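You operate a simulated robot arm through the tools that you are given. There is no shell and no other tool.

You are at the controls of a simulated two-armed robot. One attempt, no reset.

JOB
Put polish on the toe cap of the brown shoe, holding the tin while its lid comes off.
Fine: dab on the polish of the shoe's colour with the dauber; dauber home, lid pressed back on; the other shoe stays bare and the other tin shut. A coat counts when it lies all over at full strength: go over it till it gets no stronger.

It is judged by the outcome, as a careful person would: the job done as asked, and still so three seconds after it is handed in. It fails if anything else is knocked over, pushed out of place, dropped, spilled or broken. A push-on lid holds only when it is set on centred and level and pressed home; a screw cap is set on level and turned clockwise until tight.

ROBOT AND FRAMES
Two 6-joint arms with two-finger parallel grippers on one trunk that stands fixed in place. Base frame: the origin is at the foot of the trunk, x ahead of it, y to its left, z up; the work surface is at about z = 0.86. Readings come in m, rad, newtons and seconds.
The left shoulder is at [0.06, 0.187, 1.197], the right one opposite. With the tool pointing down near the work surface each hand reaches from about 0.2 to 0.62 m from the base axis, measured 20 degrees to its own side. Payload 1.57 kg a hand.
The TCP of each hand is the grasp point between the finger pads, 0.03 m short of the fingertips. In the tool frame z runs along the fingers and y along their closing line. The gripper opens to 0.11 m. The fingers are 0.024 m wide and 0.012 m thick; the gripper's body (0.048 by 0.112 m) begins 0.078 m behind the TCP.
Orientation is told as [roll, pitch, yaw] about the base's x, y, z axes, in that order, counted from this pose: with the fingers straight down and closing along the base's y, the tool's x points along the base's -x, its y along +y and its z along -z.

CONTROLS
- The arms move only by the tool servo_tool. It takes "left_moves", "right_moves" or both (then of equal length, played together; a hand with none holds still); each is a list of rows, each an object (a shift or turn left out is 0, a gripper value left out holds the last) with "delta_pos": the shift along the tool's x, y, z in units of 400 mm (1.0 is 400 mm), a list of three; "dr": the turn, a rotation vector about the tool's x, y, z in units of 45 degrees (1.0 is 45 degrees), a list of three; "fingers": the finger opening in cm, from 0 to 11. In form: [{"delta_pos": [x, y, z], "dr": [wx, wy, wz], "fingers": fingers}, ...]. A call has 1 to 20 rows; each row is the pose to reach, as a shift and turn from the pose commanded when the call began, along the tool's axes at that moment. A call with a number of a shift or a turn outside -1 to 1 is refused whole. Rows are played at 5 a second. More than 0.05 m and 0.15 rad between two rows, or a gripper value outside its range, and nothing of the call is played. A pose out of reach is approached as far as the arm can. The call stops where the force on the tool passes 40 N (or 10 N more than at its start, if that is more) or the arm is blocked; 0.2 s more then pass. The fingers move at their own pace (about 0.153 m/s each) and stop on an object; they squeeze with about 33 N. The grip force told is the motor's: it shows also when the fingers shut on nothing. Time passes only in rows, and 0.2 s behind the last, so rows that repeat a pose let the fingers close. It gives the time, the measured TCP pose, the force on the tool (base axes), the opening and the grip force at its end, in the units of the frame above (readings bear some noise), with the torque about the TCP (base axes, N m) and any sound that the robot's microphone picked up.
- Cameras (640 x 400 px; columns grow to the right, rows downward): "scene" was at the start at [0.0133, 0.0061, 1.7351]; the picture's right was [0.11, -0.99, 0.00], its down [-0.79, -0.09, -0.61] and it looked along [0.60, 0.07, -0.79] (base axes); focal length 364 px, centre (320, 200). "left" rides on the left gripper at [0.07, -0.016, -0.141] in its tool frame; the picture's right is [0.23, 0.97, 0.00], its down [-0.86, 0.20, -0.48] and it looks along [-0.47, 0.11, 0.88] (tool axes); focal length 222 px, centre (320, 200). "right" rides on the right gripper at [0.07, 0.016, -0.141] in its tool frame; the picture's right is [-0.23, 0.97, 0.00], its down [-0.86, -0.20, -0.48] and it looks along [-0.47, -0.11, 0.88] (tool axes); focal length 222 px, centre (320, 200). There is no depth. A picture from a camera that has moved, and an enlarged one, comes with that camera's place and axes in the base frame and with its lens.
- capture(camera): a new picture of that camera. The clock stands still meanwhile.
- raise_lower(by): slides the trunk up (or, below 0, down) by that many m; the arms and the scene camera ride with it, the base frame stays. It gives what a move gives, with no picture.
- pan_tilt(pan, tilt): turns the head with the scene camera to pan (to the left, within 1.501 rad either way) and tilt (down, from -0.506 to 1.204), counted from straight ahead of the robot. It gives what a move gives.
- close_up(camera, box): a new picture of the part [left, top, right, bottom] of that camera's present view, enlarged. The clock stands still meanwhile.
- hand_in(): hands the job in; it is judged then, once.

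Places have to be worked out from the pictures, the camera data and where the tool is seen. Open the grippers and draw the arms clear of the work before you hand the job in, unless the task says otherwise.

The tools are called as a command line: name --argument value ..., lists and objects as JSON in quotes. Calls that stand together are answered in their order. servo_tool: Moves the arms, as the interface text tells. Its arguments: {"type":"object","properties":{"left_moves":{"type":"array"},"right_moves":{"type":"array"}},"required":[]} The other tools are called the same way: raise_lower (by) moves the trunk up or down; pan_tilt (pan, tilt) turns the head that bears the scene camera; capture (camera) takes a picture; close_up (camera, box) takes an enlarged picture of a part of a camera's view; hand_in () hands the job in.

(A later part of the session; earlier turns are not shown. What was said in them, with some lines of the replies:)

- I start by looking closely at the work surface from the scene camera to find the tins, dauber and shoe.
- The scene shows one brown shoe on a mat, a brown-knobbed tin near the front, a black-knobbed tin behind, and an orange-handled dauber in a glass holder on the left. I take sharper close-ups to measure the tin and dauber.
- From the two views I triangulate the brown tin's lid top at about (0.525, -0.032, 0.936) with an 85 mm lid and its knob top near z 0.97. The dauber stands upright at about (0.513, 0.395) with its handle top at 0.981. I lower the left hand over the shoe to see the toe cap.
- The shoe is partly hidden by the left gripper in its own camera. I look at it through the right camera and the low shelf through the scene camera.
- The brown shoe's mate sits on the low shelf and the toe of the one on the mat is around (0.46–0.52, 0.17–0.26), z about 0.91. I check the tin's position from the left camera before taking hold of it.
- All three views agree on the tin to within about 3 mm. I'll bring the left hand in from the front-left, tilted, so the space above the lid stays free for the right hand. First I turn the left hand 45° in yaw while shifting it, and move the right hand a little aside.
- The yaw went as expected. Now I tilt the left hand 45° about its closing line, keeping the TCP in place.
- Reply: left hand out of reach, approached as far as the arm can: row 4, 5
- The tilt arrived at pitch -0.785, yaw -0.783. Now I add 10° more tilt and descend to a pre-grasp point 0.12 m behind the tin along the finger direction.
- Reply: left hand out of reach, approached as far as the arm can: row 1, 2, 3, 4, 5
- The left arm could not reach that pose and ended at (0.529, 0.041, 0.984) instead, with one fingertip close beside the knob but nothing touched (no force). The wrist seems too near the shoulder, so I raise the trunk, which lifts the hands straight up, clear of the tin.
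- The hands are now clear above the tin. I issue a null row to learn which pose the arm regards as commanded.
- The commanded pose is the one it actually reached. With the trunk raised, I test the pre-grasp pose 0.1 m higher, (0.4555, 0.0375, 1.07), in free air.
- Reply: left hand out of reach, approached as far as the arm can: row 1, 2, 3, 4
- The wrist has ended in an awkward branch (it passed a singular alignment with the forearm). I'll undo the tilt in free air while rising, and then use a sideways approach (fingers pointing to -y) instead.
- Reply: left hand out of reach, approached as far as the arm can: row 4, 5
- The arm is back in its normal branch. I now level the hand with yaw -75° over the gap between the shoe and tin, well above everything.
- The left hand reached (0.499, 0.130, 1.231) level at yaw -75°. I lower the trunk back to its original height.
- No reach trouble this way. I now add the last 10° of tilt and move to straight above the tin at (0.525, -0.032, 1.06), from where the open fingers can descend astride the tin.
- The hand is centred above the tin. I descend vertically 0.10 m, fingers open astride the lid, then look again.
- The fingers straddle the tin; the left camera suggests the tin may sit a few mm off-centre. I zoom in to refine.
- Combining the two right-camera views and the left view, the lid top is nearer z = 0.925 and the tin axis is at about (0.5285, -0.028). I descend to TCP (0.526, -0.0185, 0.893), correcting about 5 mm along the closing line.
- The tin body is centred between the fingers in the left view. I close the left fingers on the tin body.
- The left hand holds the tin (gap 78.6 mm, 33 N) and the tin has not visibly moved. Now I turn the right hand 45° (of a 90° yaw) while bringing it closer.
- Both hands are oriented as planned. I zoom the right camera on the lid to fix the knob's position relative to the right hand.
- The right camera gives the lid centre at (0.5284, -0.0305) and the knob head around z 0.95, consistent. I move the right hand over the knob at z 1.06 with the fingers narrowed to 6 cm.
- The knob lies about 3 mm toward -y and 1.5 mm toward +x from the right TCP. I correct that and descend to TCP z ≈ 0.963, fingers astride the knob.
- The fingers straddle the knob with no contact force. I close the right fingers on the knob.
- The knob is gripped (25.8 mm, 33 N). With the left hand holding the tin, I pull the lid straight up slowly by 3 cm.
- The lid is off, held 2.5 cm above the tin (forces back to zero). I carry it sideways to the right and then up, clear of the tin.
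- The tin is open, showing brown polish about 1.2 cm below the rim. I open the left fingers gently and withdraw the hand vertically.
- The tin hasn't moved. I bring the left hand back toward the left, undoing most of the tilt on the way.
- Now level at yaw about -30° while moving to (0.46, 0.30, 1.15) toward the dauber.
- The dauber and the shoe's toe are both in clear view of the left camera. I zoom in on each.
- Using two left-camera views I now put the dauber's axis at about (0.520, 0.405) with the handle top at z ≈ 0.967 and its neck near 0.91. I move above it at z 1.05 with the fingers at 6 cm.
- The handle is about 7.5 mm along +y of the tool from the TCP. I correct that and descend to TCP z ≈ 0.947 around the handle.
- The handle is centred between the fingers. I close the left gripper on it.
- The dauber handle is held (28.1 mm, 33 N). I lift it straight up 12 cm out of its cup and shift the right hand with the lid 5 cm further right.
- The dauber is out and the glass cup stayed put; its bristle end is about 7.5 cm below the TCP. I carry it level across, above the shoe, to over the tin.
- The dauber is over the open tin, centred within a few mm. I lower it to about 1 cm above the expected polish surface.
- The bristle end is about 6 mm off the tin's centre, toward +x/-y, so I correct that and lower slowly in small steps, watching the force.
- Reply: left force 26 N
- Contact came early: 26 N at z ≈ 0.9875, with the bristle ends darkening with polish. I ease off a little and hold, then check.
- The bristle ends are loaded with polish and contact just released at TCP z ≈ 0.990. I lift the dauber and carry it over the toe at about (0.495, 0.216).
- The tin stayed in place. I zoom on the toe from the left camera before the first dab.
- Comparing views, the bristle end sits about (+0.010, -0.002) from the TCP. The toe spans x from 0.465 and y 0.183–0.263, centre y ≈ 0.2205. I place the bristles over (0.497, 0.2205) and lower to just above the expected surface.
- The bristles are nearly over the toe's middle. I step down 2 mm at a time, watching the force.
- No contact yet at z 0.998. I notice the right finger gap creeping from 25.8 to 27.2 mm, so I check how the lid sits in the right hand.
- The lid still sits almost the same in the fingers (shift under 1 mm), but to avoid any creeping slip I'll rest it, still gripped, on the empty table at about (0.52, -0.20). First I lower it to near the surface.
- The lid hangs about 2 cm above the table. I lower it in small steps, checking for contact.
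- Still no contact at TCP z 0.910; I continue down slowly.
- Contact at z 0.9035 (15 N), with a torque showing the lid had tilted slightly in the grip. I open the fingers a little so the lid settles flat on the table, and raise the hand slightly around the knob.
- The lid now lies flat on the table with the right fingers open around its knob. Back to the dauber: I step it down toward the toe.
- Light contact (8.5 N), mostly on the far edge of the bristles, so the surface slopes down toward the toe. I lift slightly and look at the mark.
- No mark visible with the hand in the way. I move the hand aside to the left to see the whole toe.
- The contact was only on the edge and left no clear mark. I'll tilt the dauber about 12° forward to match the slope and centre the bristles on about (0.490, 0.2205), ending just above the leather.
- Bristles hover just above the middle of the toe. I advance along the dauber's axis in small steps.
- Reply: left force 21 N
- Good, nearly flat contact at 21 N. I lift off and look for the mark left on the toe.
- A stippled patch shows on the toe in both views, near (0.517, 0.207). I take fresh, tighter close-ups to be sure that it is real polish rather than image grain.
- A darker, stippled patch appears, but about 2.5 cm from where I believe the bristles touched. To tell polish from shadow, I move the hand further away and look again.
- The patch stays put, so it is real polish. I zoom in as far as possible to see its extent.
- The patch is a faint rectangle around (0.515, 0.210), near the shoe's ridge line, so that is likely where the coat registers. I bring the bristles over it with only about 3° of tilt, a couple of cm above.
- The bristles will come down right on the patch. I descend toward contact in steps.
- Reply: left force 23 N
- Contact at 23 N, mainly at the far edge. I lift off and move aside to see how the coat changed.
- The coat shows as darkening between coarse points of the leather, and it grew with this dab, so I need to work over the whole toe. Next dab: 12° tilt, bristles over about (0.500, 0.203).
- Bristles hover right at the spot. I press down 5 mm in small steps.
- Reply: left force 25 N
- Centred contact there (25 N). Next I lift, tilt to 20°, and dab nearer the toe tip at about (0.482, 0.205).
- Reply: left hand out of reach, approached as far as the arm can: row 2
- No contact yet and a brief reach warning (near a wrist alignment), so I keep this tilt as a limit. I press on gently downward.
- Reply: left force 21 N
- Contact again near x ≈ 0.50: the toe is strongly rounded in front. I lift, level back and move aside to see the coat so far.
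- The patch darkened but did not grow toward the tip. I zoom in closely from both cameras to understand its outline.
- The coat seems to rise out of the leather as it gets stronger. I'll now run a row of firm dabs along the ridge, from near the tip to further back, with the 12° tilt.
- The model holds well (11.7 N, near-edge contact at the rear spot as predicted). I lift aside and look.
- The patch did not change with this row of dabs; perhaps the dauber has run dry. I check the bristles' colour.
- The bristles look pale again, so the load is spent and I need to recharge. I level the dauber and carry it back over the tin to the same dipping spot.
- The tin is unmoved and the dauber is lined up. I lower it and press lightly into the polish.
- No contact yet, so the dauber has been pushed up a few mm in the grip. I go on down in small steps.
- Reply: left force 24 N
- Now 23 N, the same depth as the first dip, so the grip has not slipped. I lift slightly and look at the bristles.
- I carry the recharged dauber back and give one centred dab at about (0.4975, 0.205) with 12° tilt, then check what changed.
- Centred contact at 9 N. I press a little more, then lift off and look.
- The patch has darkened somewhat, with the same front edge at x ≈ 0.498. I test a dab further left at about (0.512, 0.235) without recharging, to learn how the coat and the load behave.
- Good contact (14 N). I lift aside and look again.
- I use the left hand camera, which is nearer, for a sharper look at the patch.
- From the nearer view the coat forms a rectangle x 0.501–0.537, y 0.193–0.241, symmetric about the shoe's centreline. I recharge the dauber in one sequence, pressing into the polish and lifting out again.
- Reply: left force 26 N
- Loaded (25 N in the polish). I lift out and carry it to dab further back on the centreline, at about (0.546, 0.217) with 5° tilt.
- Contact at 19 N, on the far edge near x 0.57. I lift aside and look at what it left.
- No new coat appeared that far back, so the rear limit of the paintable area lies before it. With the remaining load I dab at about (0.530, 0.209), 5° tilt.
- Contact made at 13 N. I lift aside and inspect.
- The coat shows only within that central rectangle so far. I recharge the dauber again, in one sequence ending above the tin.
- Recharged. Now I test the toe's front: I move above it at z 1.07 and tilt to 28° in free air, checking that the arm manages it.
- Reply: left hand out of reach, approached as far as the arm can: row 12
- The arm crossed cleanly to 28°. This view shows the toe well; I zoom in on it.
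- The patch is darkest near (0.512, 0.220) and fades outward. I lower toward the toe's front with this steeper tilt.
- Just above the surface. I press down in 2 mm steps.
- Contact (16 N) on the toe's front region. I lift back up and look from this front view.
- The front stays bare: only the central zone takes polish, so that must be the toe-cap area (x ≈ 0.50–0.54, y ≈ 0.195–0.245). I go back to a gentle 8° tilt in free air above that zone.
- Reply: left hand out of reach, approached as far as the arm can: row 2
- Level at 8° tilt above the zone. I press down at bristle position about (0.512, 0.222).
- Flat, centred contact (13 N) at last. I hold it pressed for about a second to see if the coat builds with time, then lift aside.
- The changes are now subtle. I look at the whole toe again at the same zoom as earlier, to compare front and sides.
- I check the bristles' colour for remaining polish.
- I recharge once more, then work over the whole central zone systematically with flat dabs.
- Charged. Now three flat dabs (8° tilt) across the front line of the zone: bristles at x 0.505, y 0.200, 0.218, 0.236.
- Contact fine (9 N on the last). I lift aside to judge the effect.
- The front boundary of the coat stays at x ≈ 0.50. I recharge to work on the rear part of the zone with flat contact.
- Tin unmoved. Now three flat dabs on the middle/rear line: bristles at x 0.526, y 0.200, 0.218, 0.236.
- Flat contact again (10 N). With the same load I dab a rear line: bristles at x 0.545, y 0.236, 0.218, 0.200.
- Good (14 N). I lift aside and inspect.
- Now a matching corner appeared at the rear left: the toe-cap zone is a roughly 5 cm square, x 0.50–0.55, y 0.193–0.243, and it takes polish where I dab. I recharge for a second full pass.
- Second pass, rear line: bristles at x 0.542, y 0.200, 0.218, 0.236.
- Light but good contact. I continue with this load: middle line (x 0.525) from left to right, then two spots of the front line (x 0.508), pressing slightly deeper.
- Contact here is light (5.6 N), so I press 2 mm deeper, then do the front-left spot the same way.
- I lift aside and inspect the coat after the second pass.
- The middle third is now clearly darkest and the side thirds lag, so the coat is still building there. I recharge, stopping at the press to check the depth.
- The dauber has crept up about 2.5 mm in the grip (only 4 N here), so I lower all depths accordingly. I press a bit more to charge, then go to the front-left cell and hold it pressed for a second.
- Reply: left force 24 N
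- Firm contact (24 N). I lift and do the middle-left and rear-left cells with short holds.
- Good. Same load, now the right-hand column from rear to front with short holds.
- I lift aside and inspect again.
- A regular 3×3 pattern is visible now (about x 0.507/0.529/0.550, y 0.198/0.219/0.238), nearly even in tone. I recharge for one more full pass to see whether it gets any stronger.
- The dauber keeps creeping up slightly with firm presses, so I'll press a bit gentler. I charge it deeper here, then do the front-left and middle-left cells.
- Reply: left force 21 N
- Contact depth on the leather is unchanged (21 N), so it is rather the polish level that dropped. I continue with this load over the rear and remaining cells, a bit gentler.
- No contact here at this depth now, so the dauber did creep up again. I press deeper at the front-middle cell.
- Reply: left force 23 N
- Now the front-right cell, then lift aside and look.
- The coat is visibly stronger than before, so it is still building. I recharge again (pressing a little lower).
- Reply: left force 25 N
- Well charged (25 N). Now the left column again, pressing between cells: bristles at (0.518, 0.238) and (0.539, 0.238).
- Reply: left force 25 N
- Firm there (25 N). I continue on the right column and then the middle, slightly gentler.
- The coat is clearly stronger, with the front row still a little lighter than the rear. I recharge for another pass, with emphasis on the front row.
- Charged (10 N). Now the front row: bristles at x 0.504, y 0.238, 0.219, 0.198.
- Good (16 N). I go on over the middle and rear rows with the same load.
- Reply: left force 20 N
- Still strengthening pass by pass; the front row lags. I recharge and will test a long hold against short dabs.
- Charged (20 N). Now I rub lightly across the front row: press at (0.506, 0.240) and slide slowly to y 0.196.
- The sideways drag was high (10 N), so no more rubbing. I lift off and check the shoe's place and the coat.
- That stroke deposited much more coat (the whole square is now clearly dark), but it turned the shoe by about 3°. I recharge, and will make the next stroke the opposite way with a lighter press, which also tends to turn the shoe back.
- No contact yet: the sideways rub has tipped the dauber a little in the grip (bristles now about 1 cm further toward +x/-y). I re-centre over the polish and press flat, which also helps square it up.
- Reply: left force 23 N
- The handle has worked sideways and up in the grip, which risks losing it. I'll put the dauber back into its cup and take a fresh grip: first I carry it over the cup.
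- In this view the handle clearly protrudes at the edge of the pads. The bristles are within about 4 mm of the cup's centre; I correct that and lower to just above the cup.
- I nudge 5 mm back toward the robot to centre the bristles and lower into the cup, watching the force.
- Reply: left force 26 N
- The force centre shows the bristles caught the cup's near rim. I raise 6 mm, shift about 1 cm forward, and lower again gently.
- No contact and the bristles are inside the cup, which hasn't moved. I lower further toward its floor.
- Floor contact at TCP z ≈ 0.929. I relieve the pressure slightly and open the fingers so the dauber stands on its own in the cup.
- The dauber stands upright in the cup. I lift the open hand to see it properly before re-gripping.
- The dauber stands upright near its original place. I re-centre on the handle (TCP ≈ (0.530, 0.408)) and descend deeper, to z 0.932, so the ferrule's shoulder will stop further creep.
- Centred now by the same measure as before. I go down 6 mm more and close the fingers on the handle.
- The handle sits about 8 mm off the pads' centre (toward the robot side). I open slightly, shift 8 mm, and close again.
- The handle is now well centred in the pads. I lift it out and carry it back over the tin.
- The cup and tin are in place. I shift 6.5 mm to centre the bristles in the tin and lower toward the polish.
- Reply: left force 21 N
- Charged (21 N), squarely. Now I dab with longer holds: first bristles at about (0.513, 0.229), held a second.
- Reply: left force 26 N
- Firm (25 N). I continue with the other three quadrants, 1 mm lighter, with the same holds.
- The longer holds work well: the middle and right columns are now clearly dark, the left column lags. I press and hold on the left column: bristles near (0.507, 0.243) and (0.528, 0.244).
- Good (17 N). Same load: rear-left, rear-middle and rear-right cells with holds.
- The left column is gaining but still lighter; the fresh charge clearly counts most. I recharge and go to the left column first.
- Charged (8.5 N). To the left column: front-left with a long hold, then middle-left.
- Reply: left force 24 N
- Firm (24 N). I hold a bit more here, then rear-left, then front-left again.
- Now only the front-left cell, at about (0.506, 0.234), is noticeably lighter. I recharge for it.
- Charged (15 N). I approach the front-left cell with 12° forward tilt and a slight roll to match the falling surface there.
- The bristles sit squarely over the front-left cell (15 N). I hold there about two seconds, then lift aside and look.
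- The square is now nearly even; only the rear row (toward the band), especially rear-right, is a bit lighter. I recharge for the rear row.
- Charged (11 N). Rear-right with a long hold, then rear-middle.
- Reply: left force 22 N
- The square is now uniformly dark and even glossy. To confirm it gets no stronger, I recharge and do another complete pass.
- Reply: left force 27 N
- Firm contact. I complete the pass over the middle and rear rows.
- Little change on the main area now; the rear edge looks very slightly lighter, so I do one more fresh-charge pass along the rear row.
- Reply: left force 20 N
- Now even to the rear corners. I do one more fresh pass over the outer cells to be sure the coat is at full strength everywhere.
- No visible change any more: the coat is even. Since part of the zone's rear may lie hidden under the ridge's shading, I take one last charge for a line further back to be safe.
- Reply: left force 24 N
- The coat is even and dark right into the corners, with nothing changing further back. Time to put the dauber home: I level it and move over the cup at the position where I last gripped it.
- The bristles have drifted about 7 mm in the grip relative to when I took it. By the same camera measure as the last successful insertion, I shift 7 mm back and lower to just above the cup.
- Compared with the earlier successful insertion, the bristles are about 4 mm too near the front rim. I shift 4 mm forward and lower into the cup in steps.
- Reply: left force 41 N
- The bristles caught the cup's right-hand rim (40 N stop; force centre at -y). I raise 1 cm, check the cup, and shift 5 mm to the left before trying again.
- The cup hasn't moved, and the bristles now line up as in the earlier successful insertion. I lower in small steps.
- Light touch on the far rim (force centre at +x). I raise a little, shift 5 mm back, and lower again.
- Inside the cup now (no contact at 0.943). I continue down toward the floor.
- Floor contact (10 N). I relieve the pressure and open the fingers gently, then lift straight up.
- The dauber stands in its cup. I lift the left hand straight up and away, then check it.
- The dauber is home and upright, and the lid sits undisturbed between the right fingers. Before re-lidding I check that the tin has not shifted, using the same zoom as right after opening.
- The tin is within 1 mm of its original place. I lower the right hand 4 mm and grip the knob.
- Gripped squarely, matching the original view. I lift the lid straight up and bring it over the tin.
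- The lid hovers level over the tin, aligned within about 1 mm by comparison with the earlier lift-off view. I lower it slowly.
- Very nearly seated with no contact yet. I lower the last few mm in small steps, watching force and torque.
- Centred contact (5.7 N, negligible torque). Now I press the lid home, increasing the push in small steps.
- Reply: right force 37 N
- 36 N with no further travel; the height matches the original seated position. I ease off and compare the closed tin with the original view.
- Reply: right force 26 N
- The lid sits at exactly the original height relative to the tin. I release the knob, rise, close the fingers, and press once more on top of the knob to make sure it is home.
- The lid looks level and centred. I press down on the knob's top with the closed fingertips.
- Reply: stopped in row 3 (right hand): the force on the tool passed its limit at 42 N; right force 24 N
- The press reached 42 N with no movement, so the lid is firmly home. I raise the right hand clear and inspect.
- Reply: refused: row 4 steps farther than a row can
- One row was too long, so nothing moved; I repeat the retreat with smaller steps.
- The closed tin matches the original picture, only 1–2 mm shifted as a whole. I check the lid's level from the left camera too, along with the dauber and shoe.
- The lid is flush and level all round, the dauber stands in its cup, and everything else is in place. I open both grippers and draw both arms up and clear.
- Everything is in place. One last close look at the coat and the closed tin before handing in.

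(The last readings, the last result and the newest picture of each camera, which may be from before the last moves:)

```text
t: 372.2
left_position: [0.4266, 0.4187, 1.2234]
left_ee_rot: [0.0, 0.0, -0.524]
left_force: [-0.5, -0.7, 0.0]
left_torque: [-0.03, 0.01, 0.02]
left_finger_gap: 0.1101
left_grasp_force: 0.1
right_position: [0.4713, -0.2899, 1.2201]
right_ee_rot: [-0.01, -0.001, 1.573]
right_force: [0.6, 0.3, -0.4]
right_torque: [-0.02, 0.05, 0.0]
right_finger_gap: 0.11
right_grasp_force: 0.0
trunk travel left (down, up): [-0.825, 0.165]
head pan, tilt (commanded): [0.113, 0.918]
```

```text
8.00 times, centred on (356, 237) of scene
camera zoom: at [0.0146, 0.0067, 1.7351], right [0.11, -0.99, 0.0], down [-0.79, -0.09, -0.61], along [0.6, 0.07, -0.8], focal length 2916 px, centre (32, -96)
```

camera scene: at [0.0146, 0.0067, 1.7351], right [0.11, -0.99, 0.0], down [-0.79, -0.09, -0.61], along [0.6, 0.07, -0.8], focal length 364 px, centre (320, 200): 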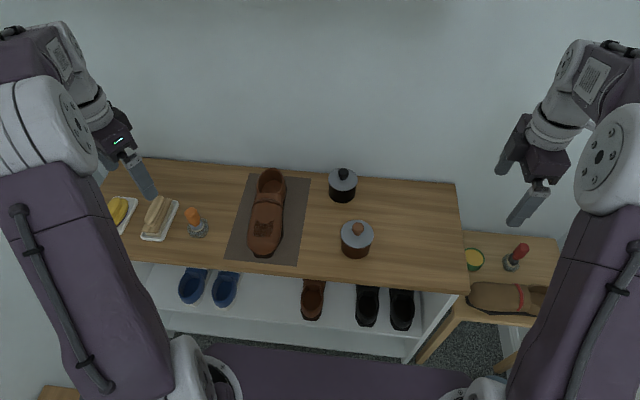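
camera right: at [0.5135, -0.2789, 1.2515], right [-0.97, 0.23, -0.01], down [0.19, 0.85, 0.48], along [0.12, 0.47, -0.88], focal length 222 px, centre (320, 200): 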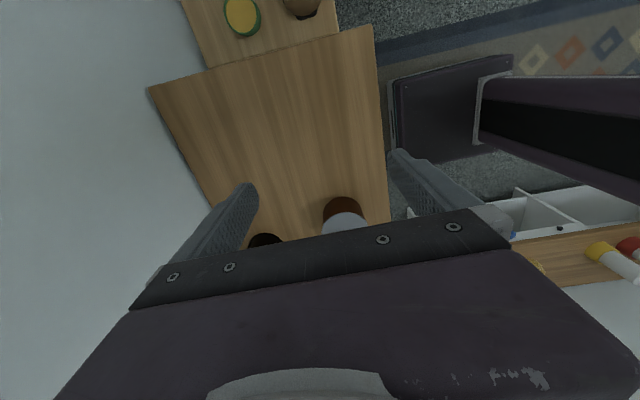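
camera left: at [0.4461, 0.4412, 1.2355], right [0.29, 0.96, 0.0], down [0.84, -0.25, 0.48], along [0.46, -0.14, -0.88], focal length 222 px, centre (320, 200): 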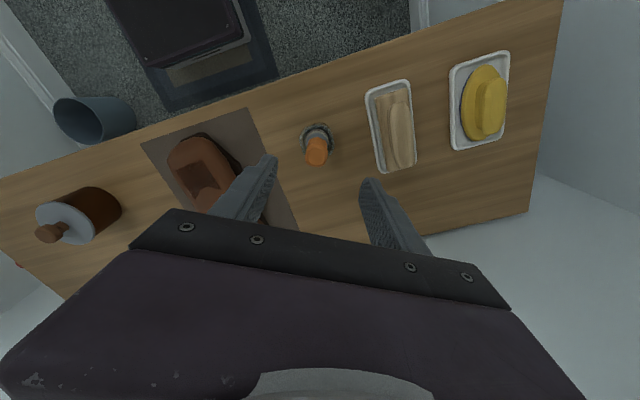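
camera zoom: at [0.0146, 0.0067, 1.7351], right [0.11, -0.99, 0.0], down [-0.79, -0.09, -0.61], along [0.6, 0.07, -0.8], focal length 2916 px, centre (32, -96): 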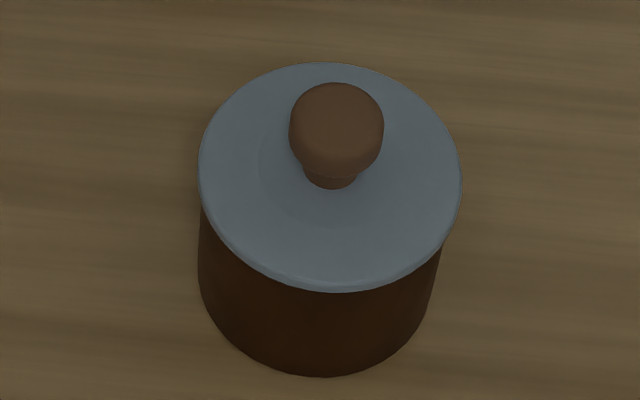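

The coat shows evenly dark across the zone. The tin is shut flush and level, the dauber is home, the grippers are open and both arms are clear, so I hand the job in.

hand_in

```text
The job is handed in.
```

I polished the toe cap of the brown shoe with the brown polish, put the dauber back in its cup, pressed the lid back on the tin, and handed the job in. It has not been judged yet.

- **Tin and lid:** The left hand held the tin while the right hand pulled the lid off. I closed it again centred and level, pressing first with 36 N and then 42 N on the knob. It now sits at the original height and looks flush all round. The tin as a whole sits about 1–2 mm from where it stood.
- **Coat:** Only a patch about 5 cm square on top of the toe took the polish, so I treated that as the toe cap. The very front of the toe showed no polish. I went over the patch until the last passes made no visible difference, and it looks evenly dark. Part of its rear edge is hidden from the cameras, so I can't confirm that strip by eye.
- **Shoe:** One sideways stroke turned the shoe by about 3°, which moved each end roughly 5 mm. I did not turn it back.
- **Other items:** The black tin stayed shut and I touched nothing else. The dauber stands upright in its cup, and the cup did not move.

Both grippers are open and the arms are clear of the table.
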